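You operate a simulated robot arm through the tools that you are given. There is no shell and no other tool.

You run a simulated two-armed robot. Do the job below in one go: nothing can be reset, and whatever is moved stays where it is left.

TASK
Mix the batch smooth at speed 2 on the stand mixer.
Fine: head down and speed set before switching on; watch till no lumps show; switch off, let the paddle stop, then raise the head.
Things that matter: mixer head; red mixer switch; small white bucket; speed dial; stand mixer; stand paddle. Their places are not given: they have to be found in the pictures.

Only the result counts: the job must be done as asked and must still hold three seconds after the hand-in. Knocking over, shifting, dropping, spilling or breaking anything else fails it.

THE ROBOT
Two 7-joint arms with two-finger grippers on one trunk that stands fixed in place. Base frame: the origin is at the foot of the trunk, x ahead of it, y to its left, z up. Units: m, degrees, N and s.
The left shoulder is at [0.025, 0.213, 1.231], the right one opposite. With the tool pointing down near the work surface each hand reaches from about 0.1 to 0.68 m from the base axis, measured 20 degrees to its own side. Payload 2.2 kg a hand.
The tool frame of a hand sits at the grasp point between the pads (the TCP): z along the fingers, y along the line on which they close. The tips reach 0.019 m beyond it. The gripper opens to 0.116 m; its body begins 0.07 m behind the TCP.
Orientation is told as [roll, pitch, yaw] about the base's x, y, z axes, in that order, counted from this pose: with the fingers straight down and closing along the base's y, the tool's x points along the base's -x, its y along +y and its z along -z.

THE INTERFACE
- The arms move only by the tool jog_arm. It takes "left_series", "right_series" or both (then of equal length, played together; a hand with none holds still); each is one flat list of numbers, 7 for each row, row after row: the opening in per cent of the stroke, from 0 (shut) to 100 (fully open), then the shift along the base's x, y, z in mm, then the turn, a rotation vector about the base's x, y, z in degrees. In form: [claw, x, y, z, ax, ay, az, claw, x, y, z, ax, ay, az, ...]. A call has 1 to 20 rows; each row is the pose to reach, as a shift and turn from the pose commanded when the call began. A row lasts 0.2 s, in which the tool goes at most 0.05 m and 8.6 degrees; a call with a longer step from one row to the next is refused whole, and so is a gripper value outside its range. A pose out of reach is approached as far as the arm can. The call stops where the force on the tool passes 60 N (or 10 N more than at its start, if that is more) or the arm is blocked; 0.2 s more then pass. Each finger travels about 0.2035 m/s and halts on what it meets, pressing with about 29 N; the grip force reading is that of the motor and also rises with nothing between the fingers. The clock runs only during rows and for 0.2 s after the last one: add rows that repeat a pose to give the fingers time. The reply holds the time, the measured pose of the TCP, the force on the tool along the base axes, the opening and the grip force, in the units named above and with some noise, with the torque about the TCP (base axes, N m) and any sound that the robot's microphone picked up.
- Cameras (640 x 400 px; columns grow to the right, rows downward): "scene" is now at [0.1221, -0.0535, 1.4278]; the picture's right is [-0.56, -0.83, -0.00], its down [-0.27, 0.18, -0.95] and it looks along [0.78, -0.53, -0.32] (base axes); focal length 214 px, centre (320, 200). "left" rides on the left gripper at [0.069, 0.015, -0.097] in its tool frame; the picture's right is [-0.21, 0.98, 0.00], its down [-0.76, -0.17, -0.63] and it looks along [-0.62, -0.14, 0.77] (tool axes); focal length 251 px, centre (320, 200). "right" rides on the right gripper at [0.069, -0.015, -0.097] in its tool frame; the picture's right is [0.21, 0.98, 0.00], its down [-0.76, 0.17, -0.63] and it looks along [-0.62, 0.14, 0.77] (tool axes); focal length 251 px, centre (320, 200).
- capture(camera): a new picture of that camera. The clock stands still meanwhile.
- slide_trunk(by): moves the trunk up (or, below 0, down) by that many m; the arms and the scene camera ride with it, the base frame stays. It gives what a move gives, with no picture.
- pan_tilt(pan, tilt): turns the head with the scene camera to pan (to the left, within 80 degrees either way) and tilt (down, from -29 to 69), counted from straight ahead of the robot. It gives what a move gives.
- measure_at(camera, pixels): for up to 12 pixels [column, row] of the newest picture of that camera ("zoom" is the newest enlarged one), the place [x, y, z] in the base frame of the surface seen there, good to about 0.003 m. The clock stands still meanwhile.
- enlarge(camera, box): a new picture of the part [left, top, right, bottom] of that camera's present view, enlarged. The clock stands still meanwhile.
- finish_job(): hands the job in; it is judged then, once.

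Open the grippers and draw the arms clear of the work before you hand the job in, unless the task says otherwise.

The tools are called after "Call:" by a JSON object that holds its "api" and its "payload". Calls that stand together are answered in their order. jog_arm: Moves the arms, as the interface text tells. Its arguments: {"type":"object","properties":{"left_series":{"type":"array"},"right_series":{"type":"array"}},"required":[]} The other tools are called the same way: slide_trunk (by) moves the trunk up or down; pan_tilt (pan, tilt) turns the head that bears the scene camera; capture (camera) takes a picture; measure_at (camera, pixels) gives the place of the surface under pixels of a picture; enlarge (camera, box) takes an enlarged picture of a part of a camera's view; finish_job () hands the job in.

At the start:

```text
clock: 0.0
left_tool_pos: [0.3978, -0.0592, 1.4204]
left_ee_rot: [0.1, 0.1, -0.1]
left_wrist_force: [-0.4, -0.2, -0.2]
left_moment: [-0.02, 0.0, 0.01]
left_opening: 0.116
left_finger_force: 0.0
right_tool_pos: [0.4487, -0.4789, 1.4222]
right_ee_rot: [0.2, 0.1, 0.0]
right_wrist_force: [0.2, 0.8, -0.2]
right_moment: [0.03, 0.0, 0.02]
right_opening: 0.1158
right_finger_force: 0.1
trunk travel left (down, up): [-0.375, 0.115]
head pan, tilt (commanded): [-34.3, 18.5]
```

scene: 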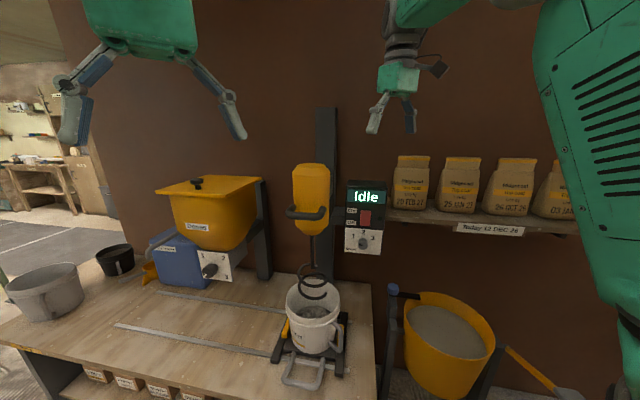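
right: 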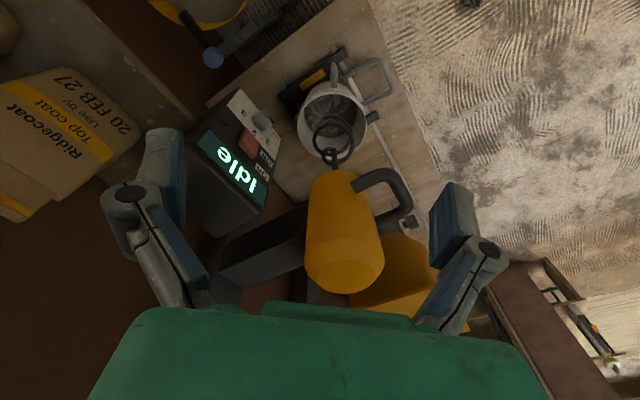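
left: 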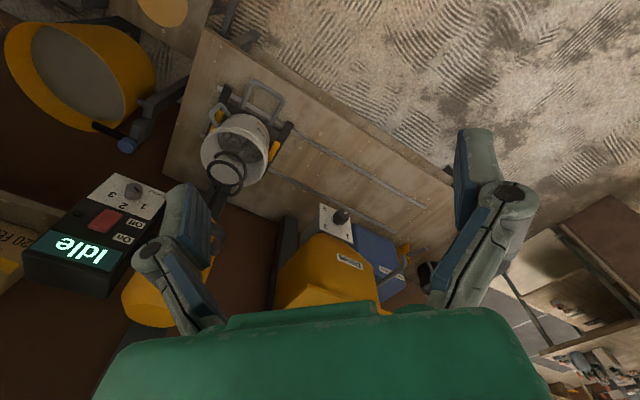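

The scene picture shows the mixer head (yellow, about (311,200)) on a vertical column, the control box with "Idle", red switch (365,217) and speed dial (363,243), and the small white bucket (313,320). I enlarge those areas to see details.

Call:
{"api": "enlarge", "payload": {"camera": "scene", "box": [330, 170, 400, 260]}}

Call:
{"api": "enlarge", "payload": {"camera": "scene", "box": [250, 150, 390, 400]}}

Call:
{"api": "measure_at", "payload": {"camera": "scene", "pixels": [[365, 217], [363, 243], [311, 180], [311, 228], [292, 213], [324, 213], [316, 290], [313, 320], [302, 380], [325, 120], [340, 320], [365, 197]]}}

```text
4.44 times, centred on (365, 215) of scene
```

zoom: 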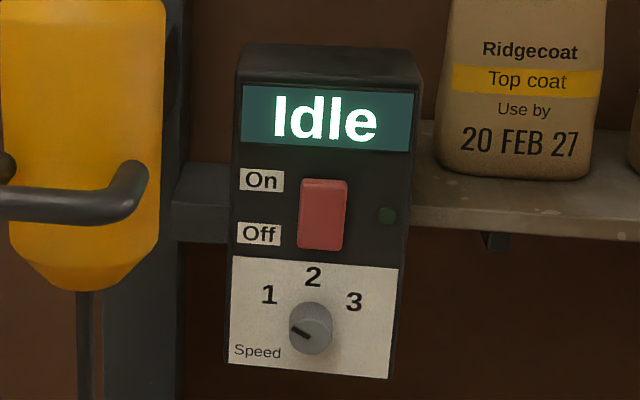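

```text
1.60 times, centred on (320, 275) of scene
```

zoom: 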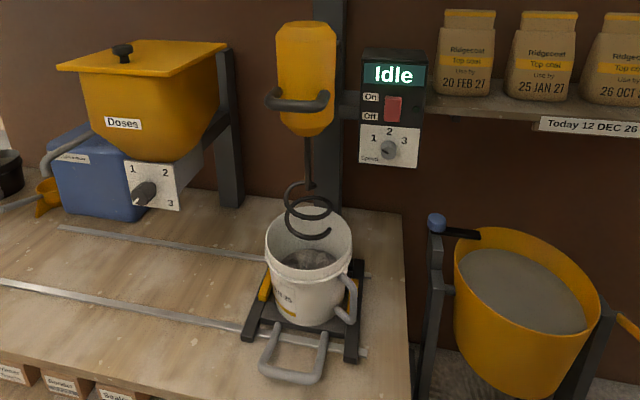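

```text
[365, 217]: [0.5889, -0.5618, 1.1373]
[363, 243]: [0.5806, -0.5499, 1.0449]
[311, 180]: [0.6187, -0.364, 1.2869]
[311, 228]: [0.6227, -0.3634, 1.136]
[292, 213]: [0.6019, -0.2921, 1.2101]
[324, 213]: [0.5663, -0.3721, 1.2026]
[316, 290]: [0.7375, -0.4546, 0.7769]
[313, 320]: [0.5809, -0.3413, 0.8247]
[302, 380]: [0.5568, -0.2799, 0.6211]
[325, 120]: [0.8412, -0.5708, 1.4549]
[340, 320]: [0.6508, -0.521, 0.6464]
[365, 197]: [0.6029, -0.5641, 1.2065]
```

The panel reads speed dial pointing left of "1", and a red rocker between On (top) and Off (bottom). I re-enlarge the panel and measure its surface to get its plane.

Call:
{"api": "enlarge", "payload": {"camera": "scene", "box": [335, 175, 395, 260]}}

Call:
{"api": "measure_at", "payload": {"camera": "scene", "pixels": [[348, 182], [384, 184], [347, 250], [379, 253], [350, 205], [381, 210], [348, 232], [378, 235], [363, 213], [363, 223], [362, 242], [368, 247]]}}

```text
4.71 times, centred on (365, 218) of scene
```

zoom: 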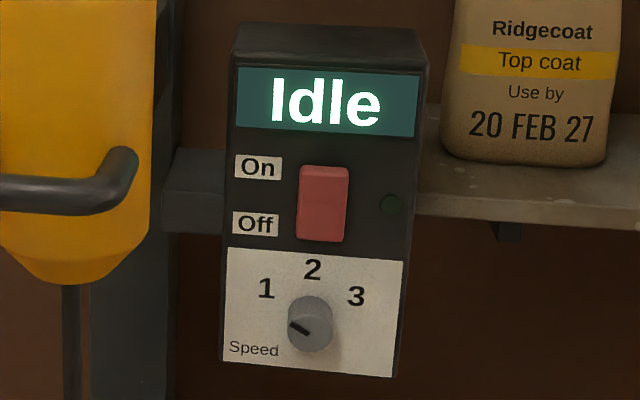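

```text
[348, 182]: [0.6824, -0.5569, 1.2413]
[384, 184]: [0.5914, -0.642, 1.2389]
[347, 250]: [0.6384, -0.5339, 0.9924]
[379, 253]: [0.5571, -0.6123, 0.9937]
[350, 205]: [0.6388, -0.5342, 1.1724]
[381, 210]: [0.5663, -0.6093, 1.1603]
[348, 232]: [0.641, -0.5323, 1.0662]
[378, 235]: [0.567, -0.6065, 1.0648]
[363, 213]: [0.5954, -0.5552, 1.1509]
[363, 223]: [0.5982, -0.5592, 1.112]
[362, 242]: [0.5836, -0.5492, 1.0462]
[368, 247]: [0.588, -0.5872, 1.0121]
```

The panel is vertical with outward normal about (-0.72, 0.70, 0). I tilt the head further down to look into the bucket and see the tray.

Call:
{"api": "pan_tilt", "payload": {"pan": -36, "tilt": 38}}

Call:
{"api": "capture", "payload": {"camera": "scene"}}

```text
clock: 0.8
left_tool_pos: [0.3936, -0.0579, 1.4214]
left_ee_rot: [0.0, -0.2, 0.0]
left_wrist_force: [0.6, 0.7, -0.4]
left_moment: [0.01, -0.03, -0.03]
left_opening: 0.116
left_finger_force: 0.0
right_tool_pos: [0.4445, -0.4779, 1.4242]
right_ee_rot: [0.0, 0.0, 0.0]
right_wrist_force: [-0.2, 1.3, -0.9]
right_moment: [0.01, -0.03, 0.01]
right_opening: 0.1161
right_finger_force: 0.2
trunk travel left (down, up): [-0.375, 0.115]
head pan, tilt (commanded): [-36.0, 38.0]
```

```text
taken
```

scene: 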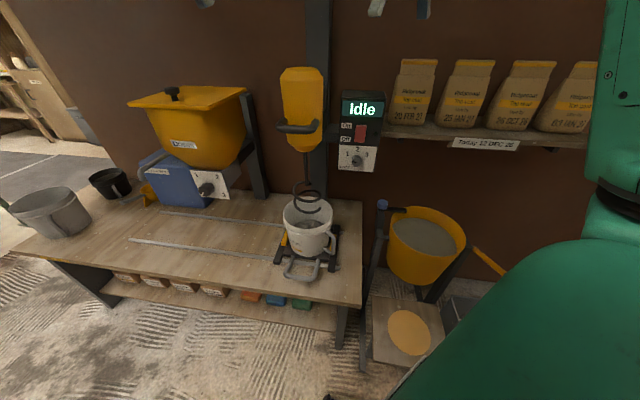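

Now the bucket and tray are well in view around (310,230). I enlarge around the mixer.

Call:
{"api": "enlarge", "payload": {"camera": "scene", "box": [255, 165, 360, 295]}}

Call:
{"api": "enlarge", "payload": {"camera": "scene", "box": [265, 55, 365, 180]}}

Call:
{"api": "measure_at", "payload": {"camera": "scene", "pixels": [[301, 77], [301, 100], [301, 145], [281, 126], [290, 131], [300, 132], [318, 125], [305, 165], [306, 180], [310, 210], [285, 230], [330, 225]]}}

```text
3.08 times, centred on (308, 230) of scene
```

zoom: 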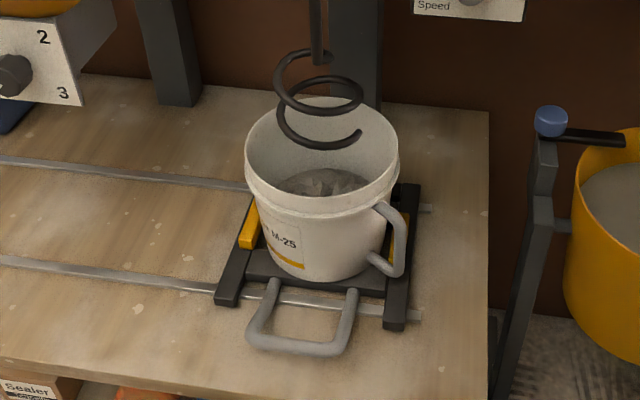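

```text
3.20 times, centred on (315, 118) of scene
```

zoom: 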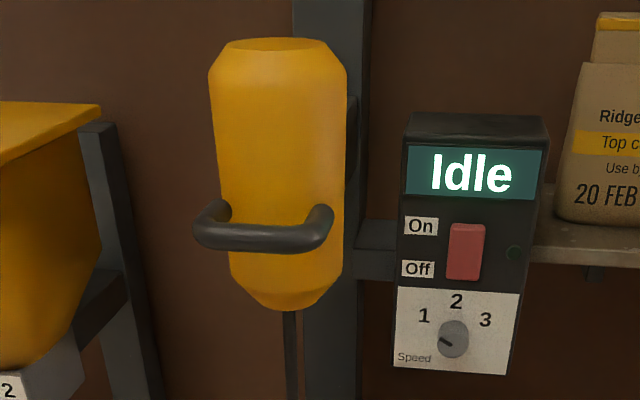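

```text
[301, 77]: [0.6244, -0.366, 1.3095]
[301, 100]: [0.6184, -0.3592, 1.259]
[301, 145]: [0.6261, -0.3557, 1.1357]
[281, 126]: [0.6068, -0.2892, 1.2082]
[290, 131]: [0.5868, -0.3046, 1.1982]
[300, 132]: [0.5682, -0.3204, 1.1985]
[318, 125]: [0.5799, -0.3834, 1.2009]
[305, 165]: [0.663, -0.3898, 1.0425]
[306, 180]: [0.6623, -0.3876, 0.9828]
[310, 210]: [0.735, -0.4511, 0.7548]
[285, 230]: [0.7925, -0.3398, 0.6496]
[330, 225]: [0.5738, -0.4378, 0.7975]
```

Using the mixer's own axes (45° turned), the handle bar is centred near (0.587, -0.318, 1.196), running horizontally; the switch is near (0.591, -0.562, 1.131) with its top proud (Off), and the dial near (0.58, -0.55, 1.04). First I move the left arm aside so that the right arm has free space.

Call:
{"api": "jog_arm", "payload": {"left_series": [100, -5, 40, 0, 0, 0, 0, 100, -10, 80, 0, 0, 0, 0, 100, -15, 120, 0, 0, 0, 0, 100, -20, 160, 0, 0, 0, 0, 100, -25, 200, 0, 0, 0, 0, 100, -30, 240, 0, 0, 0, 0]}}

Call:
{"api": "enlarge", "payload": {"camera": "scene", "box": [275, 170, 345, 260]}}

Call:
{"api": "measure_at", "payload": {"camera": "zoom", "pixels": [[316, 60], [320, 150], [180, 150], [460, 150], [320, 250], [300, 135], [320, 190], [320, 300], [440, 330], [300, 350]]}}

```text
clock: 2.2
left_tool_pos: [0.3645, 0.189, 1.4208]
left_ee_rot: [-0.1, -0.1, 0.0]
left_wrist_force: [0.0, 0.6, 0.2]
left_moment: [0.0, 0.0, 0.0]
left_opening: 0.1158
left_finger_force: 0.1
right_tool_pos: [0.445, -0.4733, 1.426]
right_ee_rot: [-0.1, -0.2, -0.1]
right_wrist_force: [-0.3, 0.3, 0.4]
right_moment: [-0.02, 0.02, 0.01]
right_opening: 0.1159
right_finger_force: 0.1
trunk travel left (down, up): [-0.375, 0.115]
head pan, tilt (commanded): [-36.0, 38.0]
```

```text
4.44 times, centred on (310, 215) of scene
```

zoom: 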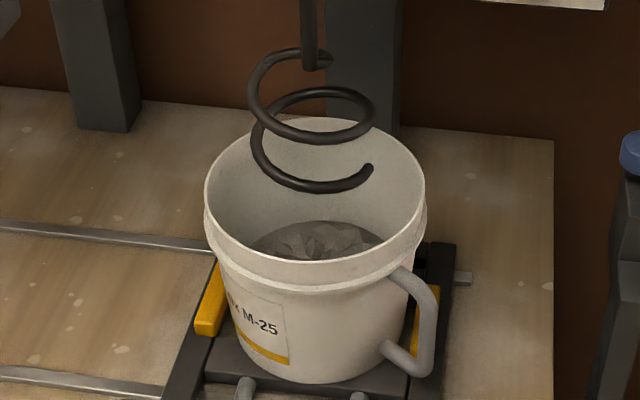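

```text
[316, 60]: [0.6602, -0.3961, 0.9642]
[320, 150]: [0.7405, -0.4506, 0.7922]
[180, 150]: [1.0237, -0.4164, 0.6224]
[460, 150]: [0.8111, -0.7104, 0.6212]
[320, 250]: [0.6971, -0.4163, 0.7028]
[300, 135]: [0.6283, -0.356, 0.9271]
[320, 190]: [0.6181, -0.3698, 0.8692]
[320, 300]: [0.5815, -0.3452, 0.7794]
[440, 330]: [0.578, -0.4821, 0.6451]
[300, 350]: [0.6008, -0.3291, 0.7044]
```

The bucket is centred under the paddle (paddle bottom at about z 0.865, lumpy mix at z 0.70, table 0.622). Now I bring the right hand to a horizontal pose in front of the handle, closing vertically.

Call:
{"api": "jog_arm", "payload": {"right_series": [100, 3.6, 21.6, -19, -7.07, -2.93, 2.93, 100, 7.2, 43.2, -38, -14.15, -5.87, 5.87, 100, 10.8, 64.8, -57, -21.2, -8.8, 8.8, 100, 14.3, 86.3, -76, -28.3, -11.73, 11.73, 100, 17.9, 107.9, -95, -35.4, -14.67, 14.67, 100, 21.5, 129.5, -114, -42.45, -17.6, 17.6, 100, 25.1, 151.1, -133, -49.5, -20.53, 20.53, 100, 28.7, 172.7, -152, -56.6, -23.47, 23.47, 100, 32.3, 194.3, -171, -63.7, -26.4, 26.4, 100, 35.8, 215.8, -190, -70.75, -29.33, 29.33, 100, 39.4, 237.4, -209, -77.8, -32.27, 32.27, 100, 43, 259, -228, -84.9, -35.2, 35.2]}}

Call:
{"api": "capture", "payload": {"camera": "scene"}}

Call:
{"api": "capture", "payload": {"camera": "right"}}

```text
clock: 4.4
left_tool_pos: [0.3631, 0.185, 1.4216]
left_ee_rot: [-0.1, -0.1, 0.0]
left_wrist_force: [0.0, -0.1, 0.1]
left_moment: [0.01, 0.04, -0.02]
left_opening: 0.1158
left_finger_force: 0.0
right_tool_pos: [0.4816, -0.2985, 1.2423]
right_ee_rot: [-64.3, -12.5, 32.4]
right_wrist_force: [-0.2, 0.1, 0.6]
right_moment: [0.01, 0.01, -0.01]
right_opening: 0.1158
right_finger_force: 0.0
right hand out of reach, approached as far as the arm can: row 4, 5, 6, 7
trunk travel left (down, up): [-0.375, 0.115]
head pan, tilt (commanded): [-36.0, 38.0]
stopped in row 10 (right hand): the arm was blocked; the commanded pose is now the measured one
```

```text
taken
```

scene: 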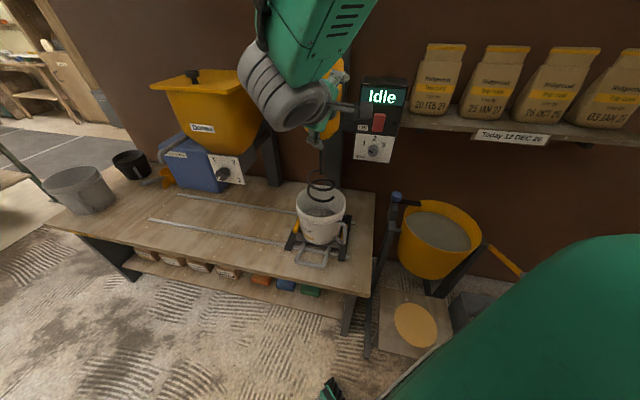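

```text
taken
```

right: 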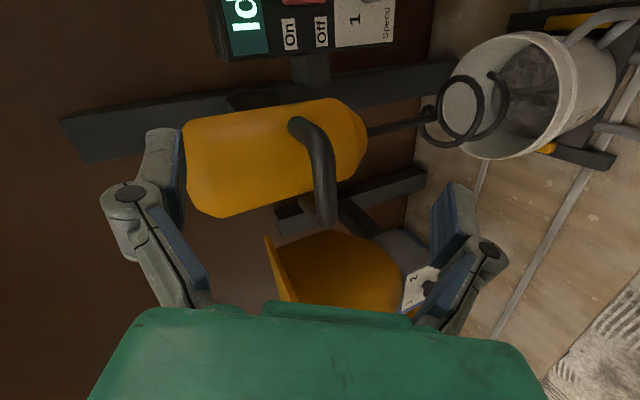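

The right arm stopped as blocked at a 69° turn (the forearm passes close to the head/camera, and the scene view shifted a little). I retrace part of the path to free it, then look again.

Call:
{"api": "jog_arm", "payload": {"right_series": [100, -3, -20, 22, 6.4, 3.1, -2.4, 100, -6, -40, 45, 12.8, 6.2, -4.8, 100, -10, -60, 68, 19.2, 9.4, -7.1, 100, -13, -80, 90, 25.6, 12.5, -9.5, 100, -13, -100, 120, 32, 15.6, -11.9]}}

Call:
{"api": "capture", "payload": {"camera": "scene"}}

Call:
{"api": "capture", "payload": {"camera": "left"}}

```text
clock: 5.6
left_tool_pos: [0.3621, 0.1891, 1.4218]
left_ee_rot: [-0.2, -0.2, -0.1]
left_wrist_force: [-0.6, -0.9, 0.0]
left_moment: [0.01, 0.01, 0.01]
left_opening: 0.116
left_finger_force: 0.1
right_tool_pos: [0.4689, -0.3919, 1.3644]
right_ee_rot: [-28.6, -10.1, 13.2]
right_wrist_force: [0.5, 0.5, 0.3]
right_moment: [0.0, 0.03, 0.0]
right_opening: 0.1161
right_finger_force: 0.0
trunk travel left (down, up): [-0.375, 0.115]
head pan, tilt (commanded): [-36.0, 38.0]
```

```text
taken
```

scene: 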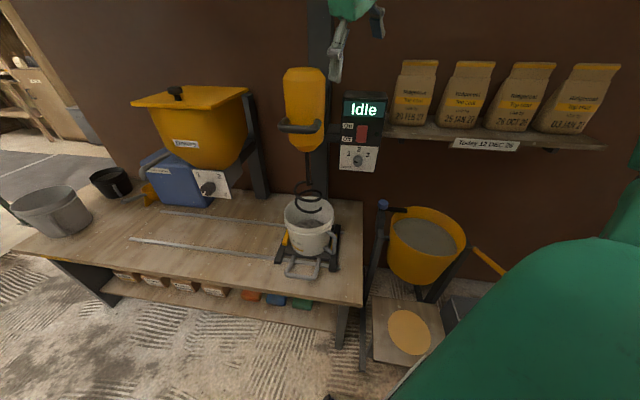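

```text
taken
```

left: 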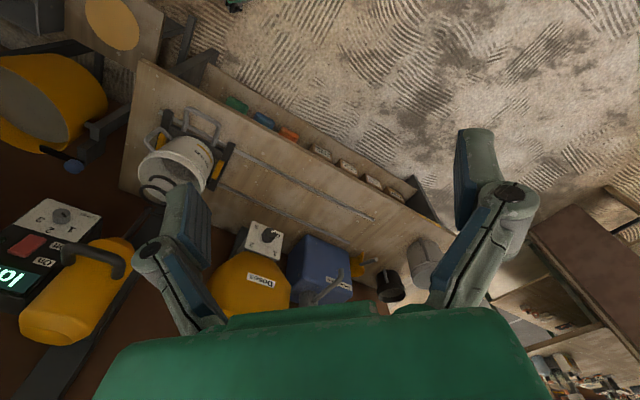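

The view is back to normal and nothing at the bench was disturbed. I raise the trunk so the work lies lower relative to the shoulders and head.

Call:
{"api": "slide_trunk", "payload": {"by": 0.11}}

Call:
{"api": "capture", "payload": {"camera": "scene"}}

Call:
{"api": "capture", "payload": {"camera": "right"}}

```text
clock: 7.0
left_tool_pos: [0.3619, 0.1808, 1.5314]
left_ee_rot: [0.1, -0.1, 0.0]
left_wrist_force: [-0.2, -0.4, -0.8]
left_moment: [0.01, 0.04, -0.02]
left_opening: 0.116
left_finger_force: 0.1
right_tool_pos: [0.4678, -0.3993, 1.4717]
right_ee_rot: [-28.3, -10.3, 13.1]
right_wrist_force: [0.0, -0.3, -0.5]
right_moment: [0.0, -0.05, -0.04]
right_opening: 0.1159
right_finger_force: 0.1
trunk travel left (down, up): [-0.485, 0.005]
head pan, tilt (commanded): [-36.0, 38.0]
```

```text
taken
```

scene: 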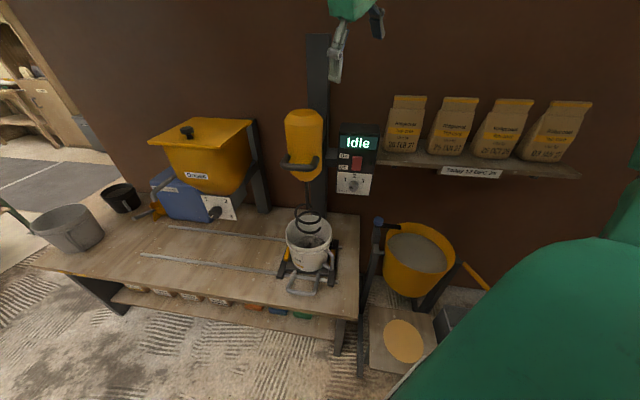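

```text
taken
```

right: 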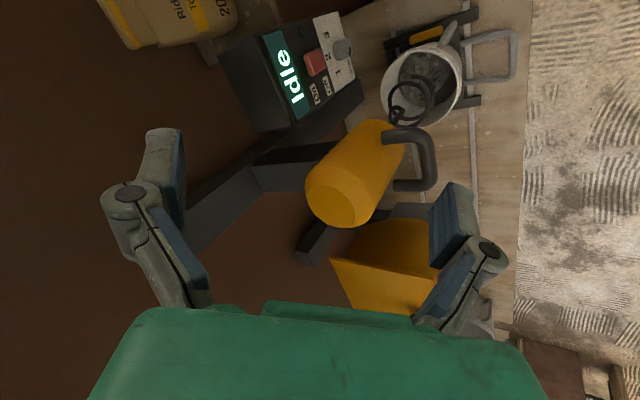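

Both arms ride 0.11 m higher. Now I bring the right hand to a 40° tilted pose (fingers straddling the bar direction), about 0.1 m short of the handle bar, with the gripper pre-closed to ~45 mm.

Call:
{"api": "jog_arm", "payload": {"right_series": [90, 10, 18, -28, -2.2, 0.48, 4.38, 80, 21, 36, -57, -4.39, 0.96, 8.76, 70, 31, 54, -85, -6.59, 1.44, 13.14, 60, 42, 72, -114, -8.78, 1.91, 17.51, 50, 53, 90, -142, -10.98, 2.39, 21.89, 40, 63, 108, -171, -13.17, 2.87, 26.27, 40, 73.8, 126.7, -199, -15.37, 3.35, 30.65]}}

Call:
{"api": "capture", "payload": {"camera": "scene"}}

Call:
{"api": "capture", "payload": {"camera": "right"}}

```text
clock: 8.7
left_tool_pos: [0.364, 0.1913, 1.5295]
left_ee_rot: [-0.3, -0.2, 0.0]
left_wrist_force: [0.4, 0.2, -0.1]
left_moment: [-0.02, 0.01, 0.02]
left_opening: 0.1161
left_finger_force: 0.1
right_tool_pos: [0.5418, -0.2716, 1.2712]
right_ee_rot: [-39.3, -0.4, 44.5]
right_wrist_force: [0.8, 0.4, -1.6]
right_moment: [0.0, 0.0, -0.06]
right_opening: 0.0464
right_finger_force: 0.1
trunk travel left (down, up): [-0.485, 0.005]
head pan, tilt (commanded): [-36.0, 38.0]
```

```text
taken
```

scene: 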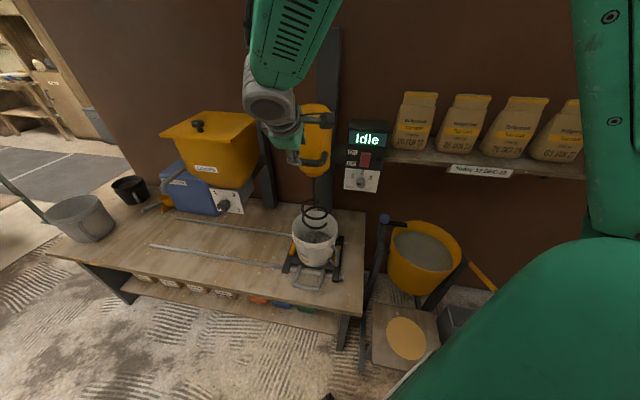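

```text
taken
```

right: 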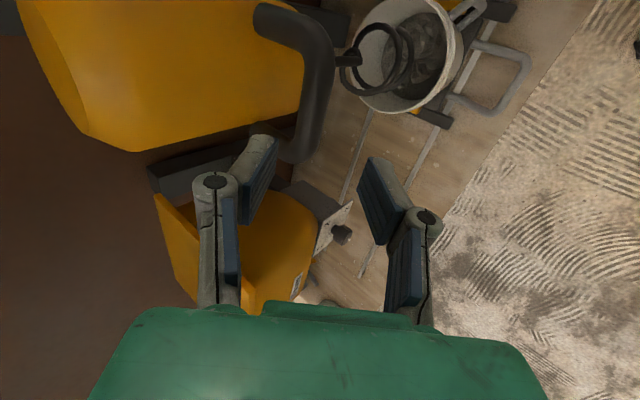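

The pose was reached. In the right camera, the handle bar runs from about (318,70) to (300,150); I measure it and the head surface behind it.

Call:
{"api": "measure_at", "payload": {"camera": "right", "pixels": [[318, 60], [318, 80], [314, 100], [309, 120], [303, 140], [330, 80], [303, 90], [280, 22], [270, 100], [240, 60], [250, 160], [375, 190]]}}

Call:
{"api": "enlarge", "payload": {"camera": "right", "box": [180, 0, 420, 200]}}

```text
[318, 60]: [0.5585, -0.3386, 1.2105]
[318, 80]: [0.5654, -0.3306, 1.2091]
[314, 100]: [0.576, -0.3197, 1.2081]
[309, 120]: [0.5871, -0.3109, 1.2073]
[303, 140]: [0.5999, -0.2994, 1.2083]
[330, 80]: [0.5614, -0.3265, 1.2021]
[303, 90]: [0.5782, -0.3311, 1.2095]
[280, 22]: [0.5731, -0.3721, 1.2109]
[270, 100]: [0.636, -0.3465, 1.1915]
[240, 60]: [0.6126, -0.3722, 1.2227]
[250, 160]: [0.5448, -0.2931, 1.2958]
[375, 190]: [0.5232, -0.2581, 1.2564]
```

```text
2.00 times, centred on (300, 100) of right
```

zoom: 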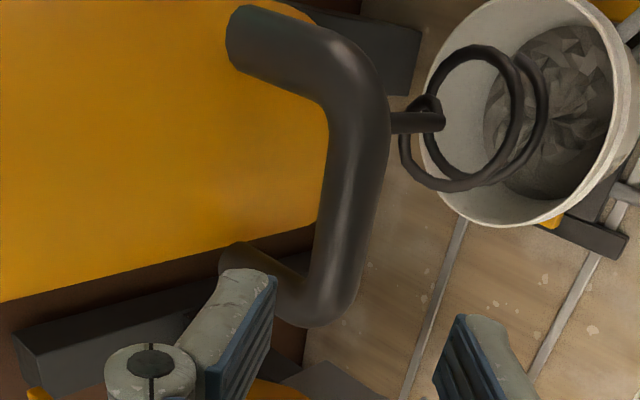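

The bar's centre line is at about (0.586, -0.3175, 1.198), radius ~12 mm, with the head face 5 cm behind it. I advance along the finger direction so that the bar sits between the pads.

Call:
{"api": "jog_arm", "payload": {"right_series": [40, 11, -11, -18.5, 0, 0, 0, 40, 22.3, -22.5, -37.3, 0, 0, 0, 40, 33.5, -33.7, -56, 0, 0, 0, 40, 44.6, -44.9, -74.6, 0, 0, 0]}}

Call:
{"api": "capture", "payload": {"camera": "right"}}

Call:
{"api": "capture", "payload": {"camera": "scene"}}

```text
clock: 9.7
left_tool_pos: [0.3611, 0.1883, 1.5315]
left_ee_rot: [-0.3, -0.1, 0.0]
left_wrist_force: [0.1, -0.3, 0.4]
left_moment: [0.02, 0.05, -0.01]
left_opening: 0.1159
left_finger_force: 0.0
right_tool_pos: [0.5898, -0.3168, 1.2076]
right_ee_rot: [-39.8, -1.7, 44.1]
right_wrist_force: [1.0, 0.8, 0.2]
right_moment: [-0.01, 0.01, -0.03]
right_opening: 0.0464
right_finger_force: 0.0
trunk travel left (down, up): [-0.485, 0.005]
head pan, tilt (commanded): [-36.0, 38.0]
```

```text
taken
```

right: 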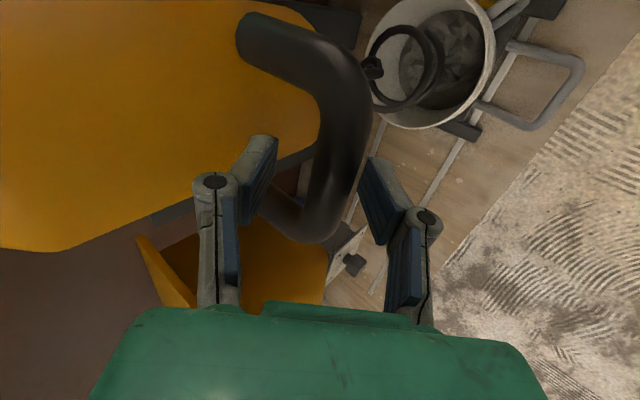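

```text
taken
```

scene: 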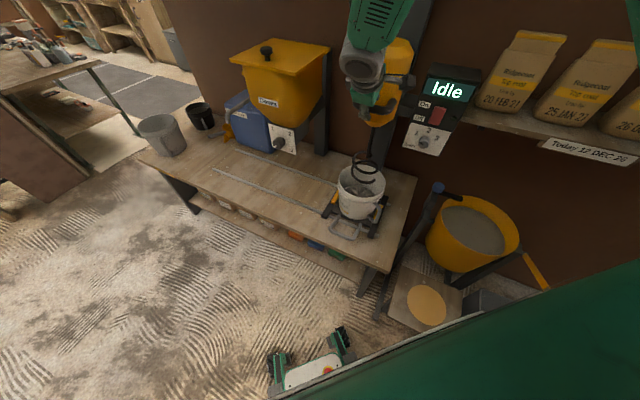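

The scene view is skewed again: the right arm's upper part is pushing the head when it reaches to the handle, and the TCP is ~9 mm high. The left arm points naturally along the mixer's facing direction, so I withdraw the right arm along the same path and will use the left one for the handle.

Call:
{"api": "jog_arm", "payload": {"right_series": [40, -11, 11, 18.5, 0, 0, 0, 40, -22.3, 22.5, 37.3, 0, 0, 0, 40, -33.5, 33.7, 56, 0, 0, 0, 40, -44.6, 44.9, 74.6, 0, 0, 0, 40, -55, 27, 103, 2.2, -0.48, -4.38, 40, -66, 9, 132, 4.39, -0.96, -8.76, 40, -76, -9, 160, 6.59, -1.44, -13.14, 40, -87, -27, 189, 8.78, -1.91, -17.51, 40, -98, -45, 217, 10.98, -2.39, -21.89, 40, -108, -63, 246, 13.17, -2.87, -26.27, 40, -118.4, -81.8, 273.6, 15.37, -3.35, -30.65]}}

Call:
{"api": "capture", "payload": {"camera": "scene"}}

```text
clock: 12.1
left_tool_pos: [0.3614, 0.1844, 1.5305]
left_ee_rot: [-0.1, -0.2, 0.0]
left_wrist_force: [-0.2, -0.4, 0.9]
left_moment: [-0.01, 0.0, 0.0]
left_opening: 0.116
left_finger_force: 0.0
right_tool_pos: [0.4695, -0.4011, 1.4727]
right_ee_rot: [-27.6, -10.6, 12.7]
right_wrist_force: [-0.2, -0.1, -1.0]
right_moment: [0.01, 0.01, 0.01]
right_opening: 0.0466
right_finger_force: 0.1
trunk travel left (down, up): [-0.485, 0.005]
head pan, tilt (commanded): [-36.0, 38.0]
```

```text
taken
```

scene: 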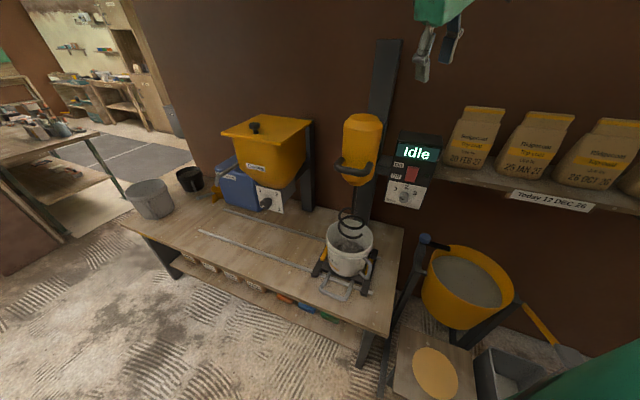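

The right arm is back, but the head is still turned a bit left from the push. I re-command the head and also check the mixer in a fresh picture.

Call:
{"api": "pan_tilt", "payload": {"pan": -36, "tilt": 36}}

Call:
{"api": "capture", "payload": {"camera": "scene"}}

Call:
{"api": "capture", "payload": {"camera": "left"}}

```text
clock: 12.7
left_tool_pos: [0.3616, 0.1862, 1.5306]
left_ee_rot: [0.0, 0.0, 0.0]
left_wrist_force: [0.9, -0.2, 0.7]
left_moment: [-0.04, 0.02, -0.02]
left_opening: 0.1161
left_finger_force: 0.1
right_tool_pos: [0.4709, -0.3996, 1.4734]
right_ee_rot: [-27.7, -10.5, 12.9]
right_wrist_force: [-0.5, 0.6, 0.3]
right_moment: [0.02, 0.0, 0.0]
right_opening: 0.0464
right_finger_force: 0.1
trunk travel left (down, up): [-0.485, 0.005]
head pan, tilt (commanded): [-36.0, 36.0]
```

```text
taken
```

scene: 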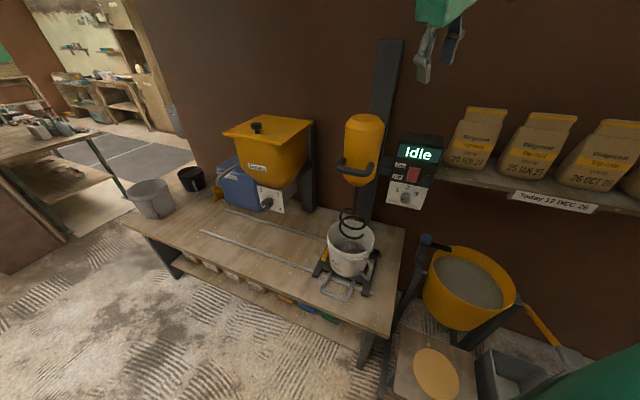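

```text
taken
```

left: 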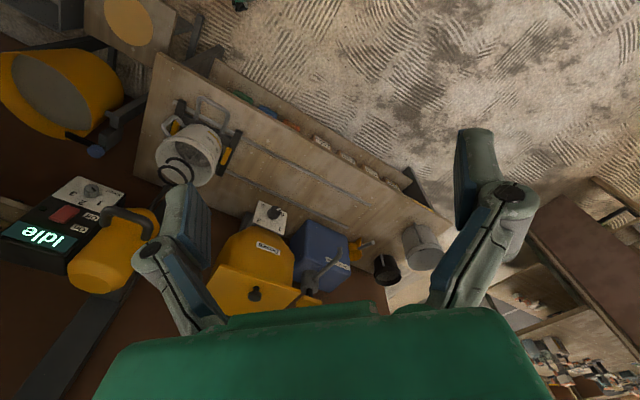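

The head is still held off to the left, so I measure what the green shape at the lower right (610,385) is, to learn where the right upper arm sits.

Call:
{"api": "measure_at", "payload": {"camera": "scene", "pixels": [[620, 385], [560, 395], [635, 345], [345, 270], [408, 155], [357, 150]]}}

Call:
{"api": "capture", "payload": {"camera": "right"}}

```text
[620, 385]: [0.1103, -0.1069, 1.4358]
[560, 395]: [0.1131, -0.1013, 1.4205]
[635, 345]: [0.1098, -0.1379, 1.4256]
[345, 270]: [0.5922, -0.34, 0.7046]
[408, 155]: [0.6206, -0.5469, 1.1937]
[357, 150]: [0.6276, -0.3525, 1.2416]
```

```text
taken
```

right: 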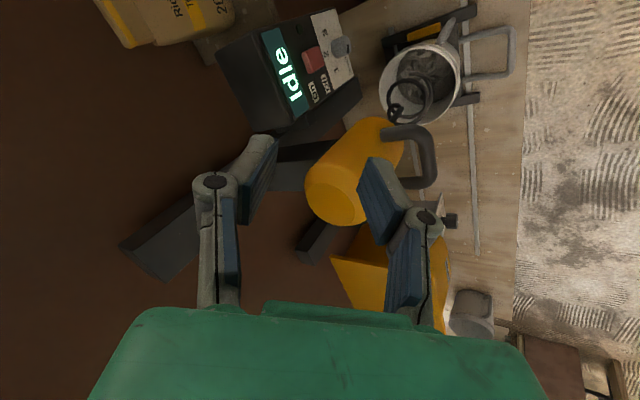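

The right upper arm lies just below and beside the camera (around (0.11,-0.11,1.43)) and keeps the head from turning. I move the right hand out to the right with the tool pointing down again, then re-aim the head.

Call:
{"api": "jog_arm", "payload": {"right_series": [40, -14, -36, -4, 5.4, 2.7, -2.1, 40, -28, -72, -8, 10.8, 5.3, -4.1, 40, -42, -108, -12, 16.1, 8, -6.2, 40, -56, -144, -16, 21.5, 10.6, -8.2, 40, -70, -180, -20, 26.9, 13.3, -10.3]}}

Call:
{"api": "pan_tilt", "payload": {"pan": -36, "tilt": 36}}

Call:
{"api": "capture", "payload": {"camera": "scene"}}

```text
clock: 13.9
left_tool_pos: [0.3617, 0.1818, 1.5317]
left_ee_rot: [0.0, -0.2, 0.0]
left_wrist_force: [-0.9, -0.1, 0.2]
left_moment: [0.04, 0.01, -0.04]
left_opening: 0.1159
left_finger_force: 0.0
right_tool_pos: [0.397, -0.5796, 1.4525]
right_ee_rot: [0.0, 0.2, -0.1]
right_wrist_force: [-0.2, -0.4, -0.7]
right_moment: [0.02, 0.02, -0.03]
right_opening: 0.0465
right_finger_force: 0.0
trunk travel left (down, up): [-0.485, 0.005]
head pan, tilt (commanded): [-36.0, 36.0]
```

```text
clock: 14.5
left_tool_pos: [0.3617, 0.1833, 1.5323]
left_ee_rot: [-0.1, -0.2, 0.0]
left_wrist_force: [0.4, 0.0, -0.6]
left_moment: [-0.03, -0.02, 0.0]
left_opening: 0.1162
left_finger_force: 0.1
right_tool_pos: [0.398, -0.5764, 1.4541]
right_ee_rot: [-0.3, 0.0, -0.1]
right_wrist_force: [0.6, -0.1, -0.3]
right_moment: [0.0, 0.0, 0.0]
right_opening: 0.0463
right_finger_force: 0.1
trunk travel left (down, up): [-0.485, 0.005]
head pan, tilt (commanded): [-36.0, 36.0]
```

```text
taken
```

scene: 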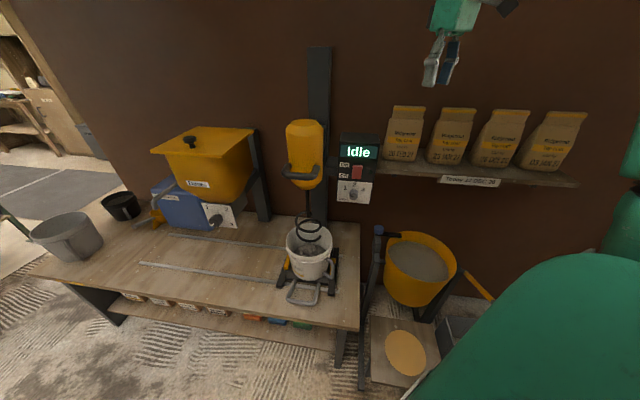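

The head is back in place. Before bringing the left arm over, I lower the trunk a little for a balanced reach and measure the hopper so that the left arm's path clears it.

Call:
{"api": "slide_trunk", "payload": {"by": -0.06}}

Call:
{"api": "capture", "payload": {"camera": "scene"}}

Call:
{"api": "measure_at", "payload": {"camera": "scene", "pixels": [[215, 130], [165, 133], [250, 125], [190, 125], [440, 110], [400, 120], [470, 180], [320, 60], [301, 165], [303, 120]]}}

```text
clock: 15.5
left_tool_pos: [0.3631, 0.1833, 1.4727]
left_ee_rot: [0.1, -0.3, 0.0]
left_wrist_force: [0.6, 0.1, -0.3]
left_moment: [0.02, 0.0, 0.02]
left_opening: 0.1159
left_finger_force: 0.1
right_tool_pos: [0.3968, -0.5766, 1.3936]
right_ee_rot: [-0.2, 0.1, 0.0]
right_wrist_force: [0.0, 0.5, 0.7]
right_moment: [0.01, -0.02, 0.0]
right_opening: 0.0465
right_finger_force: 0.1
trunk travel left (down, up): [-0.425, 0.065]
head pan, tilt (commanded): [-36.0, 36.0]
```

```text
taken
```

scene: 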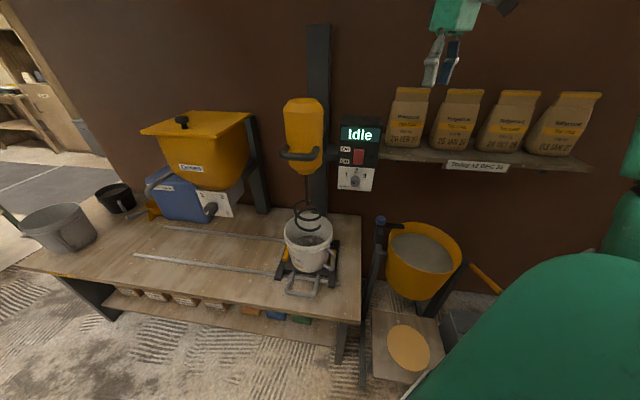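

```text
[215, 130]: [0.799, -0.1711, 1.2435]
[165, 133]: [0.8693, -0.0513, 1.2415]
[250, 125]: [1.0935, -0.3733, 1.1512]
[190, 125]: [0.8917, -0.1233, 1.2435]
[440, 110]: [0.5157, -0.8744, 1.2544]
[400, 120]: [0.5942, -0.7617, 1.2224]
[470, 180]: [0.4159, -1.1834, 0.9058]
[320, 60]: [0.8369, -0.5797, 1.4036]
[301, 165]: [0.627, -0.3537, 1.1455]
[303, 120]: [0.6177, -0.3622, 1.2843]
```

The hopper stands beyond x≈0.78, well off the left arm's path, and the left hand is at (0.363, 0.183, 1.473). I swing the left hand to a pre-grasp pose 12 cm short of the bar, tilted 65° toward horizontal.

Call:
{"api": "jog_arm", "payload": {"left_series": [95, 11.2, -32.6, -17.2, -4.73, -1.96, 3.07, 90, 22.5, -65.2, -34.5, -9.46, -3.92, 6.15, 85, 33.7, -97.8, -51.7, -14.19, -5.88, 9.22, 80, 44.9, -130.5, -68.9, -18.92, -7.84, 12.3, 75, 56.2, -163, -86.2, -23.65, -9.8, 15.37, 70, 67.4, -195.7, -103.4, -28.38, -11.76, 18.45, 65, 78.6, -228.3, -120.6, -33.1, -13.71, 21.52, 60, 89.8, -260.9, -137.8, -37.83, -15.67, 24.6, 55, 101.1, -293.5, -155, -42.56, -17.63, 27.67, 50, 112.3, -326.2, -172.3, -47.29, -19.59, 30.75, 45, 123.5, -358.8, -189.5, -52.02, -21.55, 33.82, 40, 134.8, -391.4, -206.8, -56.75, -23.51, 36.9, 40, 146, -424, -224, -61.48, -25.47, 39.97]}}

Call:
{"api": "capture", "payload": {"camera": "scene"}}

Call:
{"api": "capture", "payload": {"camera": "left"}}

```text
clock: 18.5
left_tool_pos: [0.5213, -0.2255, 1.2862]
left_ee_rot: [-68.5, 1.0, 46.9]
left_wrist_force: [0.9, 0.0, 0.4]
left_moment: [-0.01, 0.03, 0.01]
left_opening: 0.0466
left_finger_force: 0.0
right_tool_pos: [0.3931, -0.5718, 1.397]
right_ee_rot: [-0.4, -0.1, -0.2]
right_wrist_force: [-0.9, -0.5, 0.0]
right_moment: [-0.01, -0.03, -0.01]
right_opening: 0.0464
right_finger_force: 0.0
trunk travel left (down, up): [-0.425, 0.065]
head pan, tilt (commanded): [-36.0, 36.0]
stopped in row 13 (left hand): the arm was blocked; the commanded pose is now the measured one
```

```text
taken
```

scene: 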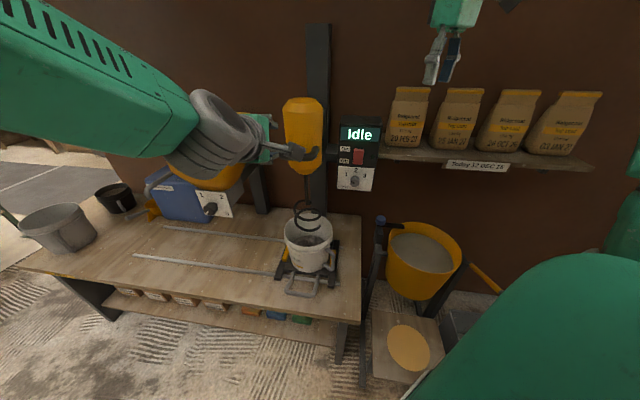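

```text
taken
```

left: 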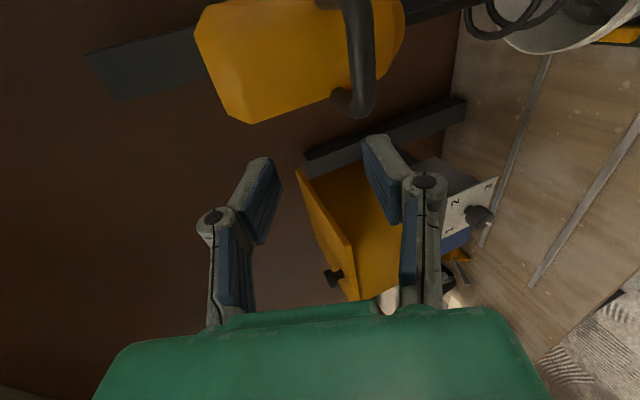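

The left hand stopped about 4 cm above the wanted point; something holds the left arm up, while the bench is untouched. I turn the head to look at the arms near the body.

Call:
{"api": "pan_tilt", "payload": {"pan": 10, "tilt": 45}}

Call:
{"api": "capture", "payload": {"camera": "scene"}}

Call:
{"api": "pan_tilt", "payload": {"pan": 50, "tilt": 20}}

Call:
{"api": "capture", "payload": {"camera": "scene"}}

```text
clock: 19.6
left_tool_pos: [0.522, -0.2248, 1.2865]
left_ee_rot: [-68.3, 1.1, 46.9]
left_wrist_force: [-1.2, -0.5, 1.1]
left_moment: [0.01, 0.02, 0.01]
left_opening: 0.0464
left_finger_force: 0.1
right_tool_pos: [0.3939, -0.5708, 1.3968]
right_ee_rot: [-0.3, -0.1, -0.1]
right_wrist_force: [0.5, -0.1, -0.1]
right_moment: [-0.02, -0.01, 0.0]
right_opening: 0.046
right_finger_force: 0.0
trunk travel left (down, up): [-0.425, 0.065]
head pan, tilt (commanded): [10.0, 45.0]
```

```text
taken
```

scene: 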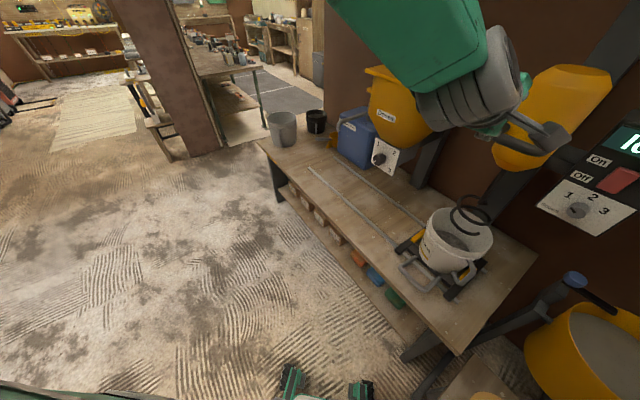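

```text
clock: 20.7
left_tool_pos: [0.5213, -0.2262, 1.2853]
left_ee_rot: [-68.4, 0.9, 46.9]
left_wrist_force: [-0.6, 0.9, 0.0]
left_moment: [-0.03, 0.01, 0.0]
left_opening: 0.0462
left_finger_force: 0.1
right_tool_pos: [0.3938, -0.5734, 1.3952]
right_ee_rot: [-0.3, 0.0, -0.1]
right_wrist_force: [0.3, -0.1, -0.1]
right_moment: [0.04, 0.04, 0.0]
right_opening: 0.0465
right_finger_force: 0.1
trunk travel left (down, up): [-0.425, 0.065]
head pan, tilt (commanded): [50.0, 20.0]
```

```text
taken
```

scene: 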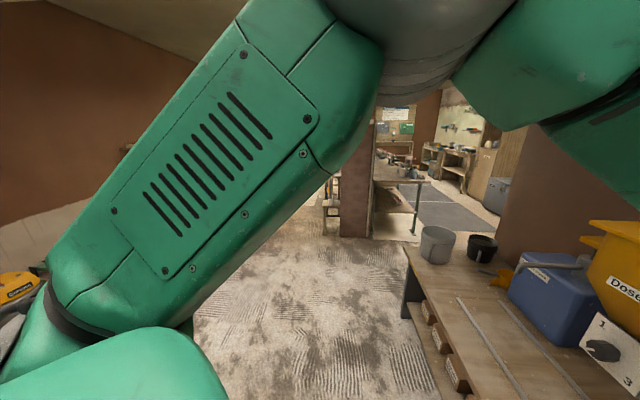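

The left arm has its elbow up beside the head. I measure where the upper arm and elbow surfaces are to see what may be touching.

Call:
{"api": "measure_at", "payload": {"camera": "scene", "pixels": [[340, 80], [200, 160], [90, 280], [100, 370], [420, 30], [560, 60], [600, 150], [280, 30], [180, 340], [350, 140]]}}

Call:
{"api": "pan_tilt", "payload": {"pan": -36, "tilt": 36}}

Call:
{"api": "capture", "payload": {"camera": "scene"}}

Call:
{"api": "measure_at", "payload": {"camera": "scene", "pixels": [[60, 60], [150, 110], [215, 130], [260, 140], [300, 153], [100, 170], [20, 20], [180, 170], [560, 330], [450, 395]]}}

```text
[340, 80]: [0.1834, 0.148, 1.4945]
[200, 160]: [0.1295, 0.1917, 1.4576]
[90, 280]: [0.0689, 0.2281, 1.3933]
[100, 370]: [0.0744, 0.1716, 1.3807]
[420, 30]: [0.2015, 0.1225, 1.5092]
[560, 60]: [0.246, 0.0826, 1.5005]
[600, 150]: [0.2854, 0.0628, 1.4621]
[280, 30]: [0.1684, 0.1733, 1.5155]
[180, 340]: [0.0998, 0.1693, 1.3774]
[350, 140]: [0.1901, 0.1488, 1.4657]
```

```text
clock: 22.3
left_tool_pos: [0.5209, -0.226, 1.2862]
left_ee_rot: [-68.1, 0.9, 46.8]
left_wrist_force: [-0.2, 0.1, 0.0]
left_moment: [0.02, -0.02, -0.04]
left_opening: 0.0463
left_finger_force: 0.1
right_tool_pos: [0.3937, -0.5729, 1.3957]
right_ee_rot: [-0.4, -0.2, -0.1]
right_wrist_force: [-0.3, 0.4, 1.1]
right_moment: [0.01, -0.02, 0.0]
right_opening: 0.0466
right_finger_force: 0.0
trunk travel left (down, up): [-0.425, 0.065]
head pan, tilt (commanded): [-36.0, 36.0]
```

```text
taken
```

scene: 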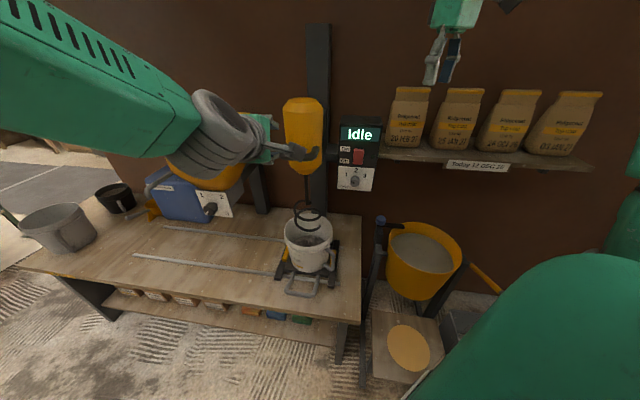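

```text
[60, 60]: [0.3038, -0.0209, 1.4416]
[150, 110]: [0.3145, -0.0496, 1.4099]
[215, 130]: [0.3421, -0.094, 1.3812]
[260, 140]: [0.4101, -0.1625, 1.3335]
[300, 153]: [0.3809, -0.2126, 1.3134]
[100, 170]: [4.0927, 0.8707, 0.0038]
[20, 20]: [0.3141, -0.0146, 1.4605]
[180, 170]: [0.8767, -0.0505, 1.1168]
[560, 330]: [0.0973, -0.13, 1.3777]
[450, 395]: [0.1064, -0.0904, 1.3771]
```

The elbow does not seem to touch anything; the hand and forearm are nearly in line, so the stop may be from the wrist lagging near its straight pose. I try a slow small continuation toward the pre-grasp pose.

Call:
{"api": "jog_arm", "payload": {"left_series": [40, -3, -4, -9, 0.8, 0.45, -0.5, 40, -6, -8, -18, 1.5, 0.9, -1, 40, -9, -11, -28, 2.3, 1.4, -1.4, 40, -12, -15, -37, 3, 1.8, -1.9, 40, -12, -15, -37, 3, 1.8, -1.9]}}

Call:
{"api": "capture", "payload": {"camera": "left"}}

```text
clock: 23.7
left_tool_pos: [0.5157, -0.2307, 1.2768]
left_ee_rot: [-67.0, 0.7, 46.3]
left_wrist_force: [0.2, 0.0, 0.4]
left_moment: [0.0, 0.01, 0.02]
left_opening: 0.0465
left_finger_force: 0.0
right_tool_pos: [0.3889, -0.5685, 1.3992]
right_ee_rot: [-0.6, -0.3, -0.1]
right_wrist_force: [-0.4, 1.3, 0.4]
right_moment: [-0.04, -0.01, -0.02]
right_opening: 0.0462
right_finger_force: 0.1
trunk travel left (down, up): [-0.425, 0.065]
head pan, tilt (commanded): [-36.0, 36.0]
stopped in row 5 (left hand): the arm was blocked; the commanded pose is now the measured one
```

```text
taken
```

left: 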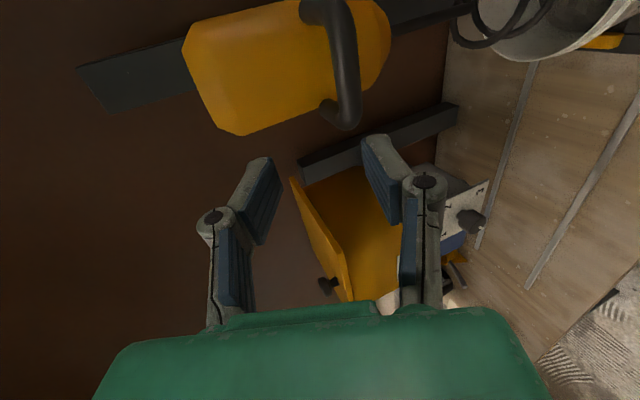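

The right hand's reading drifted ~8 mm while the left pushed, so the left arm is pressing against the right arm somewhere near the head. I look around at head height to find the contact.

Call:
{"api": "pan_tilt", "payload": {"pan": -30, "tilt": -15}}

Call:
{"api": "capture", "payload": {"camera": "scene"}}

Call:
{"api": "measure_at", "payload": {"camera": "scene", "pixels": [[100, 200], [200, 200], [50, 300], [500, 200], [600, 200], [550, 350], [400, 100], [600, 50], [20, 100], [450, 20]]}}

```text
clock: 24.9
left_tool_pos: [0.5187, -0.2303, 1.2754]
left_ee_rot: [-67.0, 0.7, 46.2]
left_wrist_force: [-0.2, -1.3, 0.1]
left_moment: [0.03, 0.02, -0.02]
left_opening: 0.0463
left_finger_force: 0.0
right_tool_pos: [0.3896, -0.5688, 1.3982]
right_ee_rot: [-0.4, -0.3, -0.2]
right_wrist_force: [-0.4, 1.0, -0.5]
right_moment: [0.01, 0.0, -0.05]
right_opening: 0.0465
right_finger_force: 0.0
trunk travel left (down, up): [-0.425, 0.065]
head pan, tilt (commanded): [-30.0, -15.0]
```

```text
taken
```

scene: 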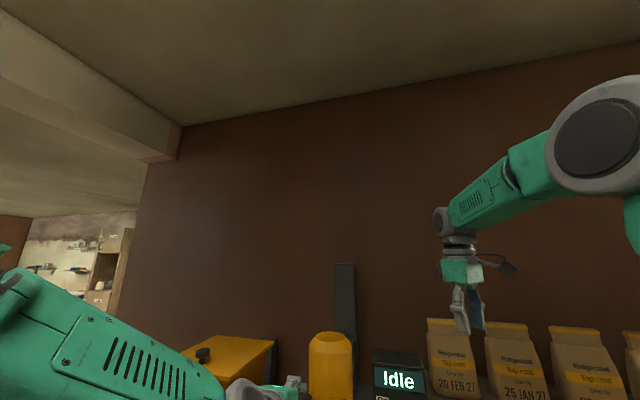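

```text
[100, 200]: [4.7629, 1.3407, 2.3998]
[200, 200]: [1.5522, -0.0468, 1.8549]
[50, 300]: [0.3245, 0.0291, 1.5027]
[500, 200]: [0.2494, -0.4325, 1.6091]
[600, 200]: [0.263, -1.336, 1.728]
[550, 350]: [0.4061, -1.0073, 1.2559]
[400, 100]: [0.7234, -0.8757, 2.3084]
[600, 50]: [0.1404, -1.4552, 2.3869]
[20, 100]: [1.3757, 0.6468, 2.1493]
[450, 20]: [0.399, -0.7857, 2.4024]
```

The forearms are well apart here. I look straight down in front of the chest to see the shoulder links.

Call:
{"api": "pan_tilt", "payload": {"pan": 0, "tilt": 65}}

Call:
{"api": "capture", "payload": {"camera": "scene"}}

Call:
{"api": "measure_at", "payload": {"camera": "scene", "pixels": [[100, 300], [250, 380], [320, 390], [400, 380], [550, 300], [600, 350], [30, 200], [200, 100], [320, 300], [480, 390]]}}

```text
clock: 26.4
left_tool_pos: [0.5179, -0.2298, 1.2749]
left_ee_rot: [-67.1, 0.7, 46.2]
left_wrist_force: [-0.7, 0.5, 0.1]
left_moment: [0.02, -0.04, 0.03]
left_opening: 0.0463
left_finger_force: 0.1
right_tool_pos: [0.3892, -0.5697, 1.3988]
right_ee_rot: [-0.5, -0.1, -0.2]
right_wrist_force: [-0.2, -0.5, 0.9]
right_moment: [0.02, 0.02, 0.02]
right_opening: 0.0466
right_finger_force: 0.0
trunk travel left (down, up): [-0.425, 0.065]
head pan, tilt (commanded): [0.0, 65.0]
```

```text
taken
```

scene: 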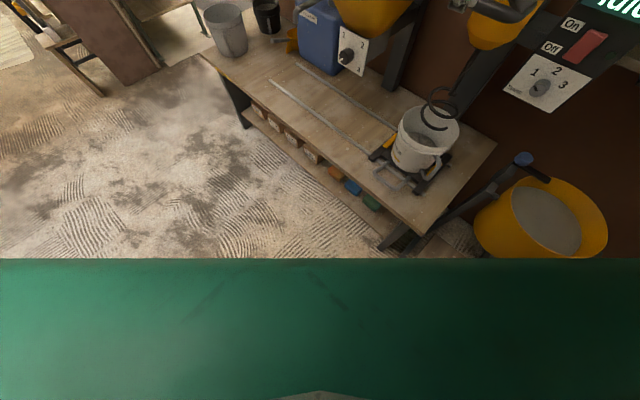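

```text
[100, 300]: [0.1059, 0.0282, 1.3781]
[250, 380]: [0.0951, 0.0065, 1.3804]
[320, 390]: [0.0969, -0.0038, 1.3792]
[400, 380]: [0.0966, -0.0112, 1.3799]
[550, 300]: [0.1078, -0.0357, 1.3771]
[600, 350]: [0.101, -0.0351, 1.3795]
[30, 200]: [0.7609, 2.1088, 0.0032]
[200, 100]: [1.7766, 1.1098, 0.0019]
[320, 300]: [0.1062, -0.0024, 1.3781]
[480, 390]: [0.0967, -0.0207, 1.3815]
```

The green mass is just the robot's own chest bar. I look at the left forearm and hand squarely to see if they touch anything.

Call:
{"api": "pan_tilt", "payload": {"pan": -5, "tilt": 15}}

Call:
{"api": "capture", "payload": {"camera": "scene"}}

Call:
{"api": "enlarge", "payload": {"camera": "scene", "box": [330, 100, 560, 260]}}

```text
clock: 27.6
left_tool_pos: [0.5172, -0.2299, 1.2761]
left_ee_rot: [-66.9, 0.9, 46.2]
left_wrist_force: [0.8, -0.2, 0.2]
left_moment: [-0.01, -0.03, 0.0]
left_opening: 0.0462
left_finger_force: 0.2
right_tool_pos: [0.3892, -0.5707, 1.3979]
right_ee_rot: [-0.5, -0.2, -0.1]
right_wrist_force: [0.1, 0.8, -0.8]
right_moment: [0.02, 0.03, 0.03]
right_opening: 0.0466
right_finger_force: 0.1
trunk travel left (down, up): [-0.425, 0.065]
head pan, tilt (commanded): [-5.0, 15.0]
```

```text
taken
```

scene: 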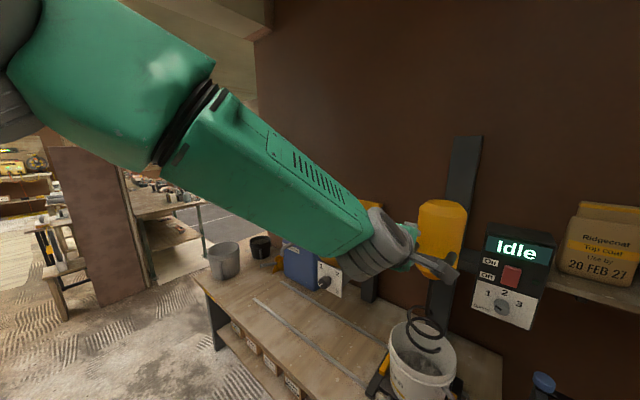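

```text
2.50 times, centred on (445, 180) of scene
```

zoom: 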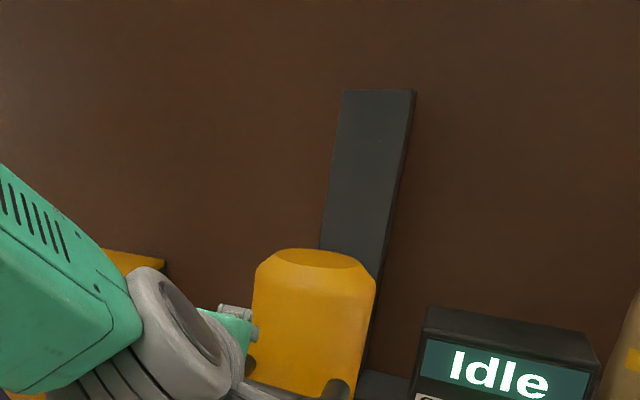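

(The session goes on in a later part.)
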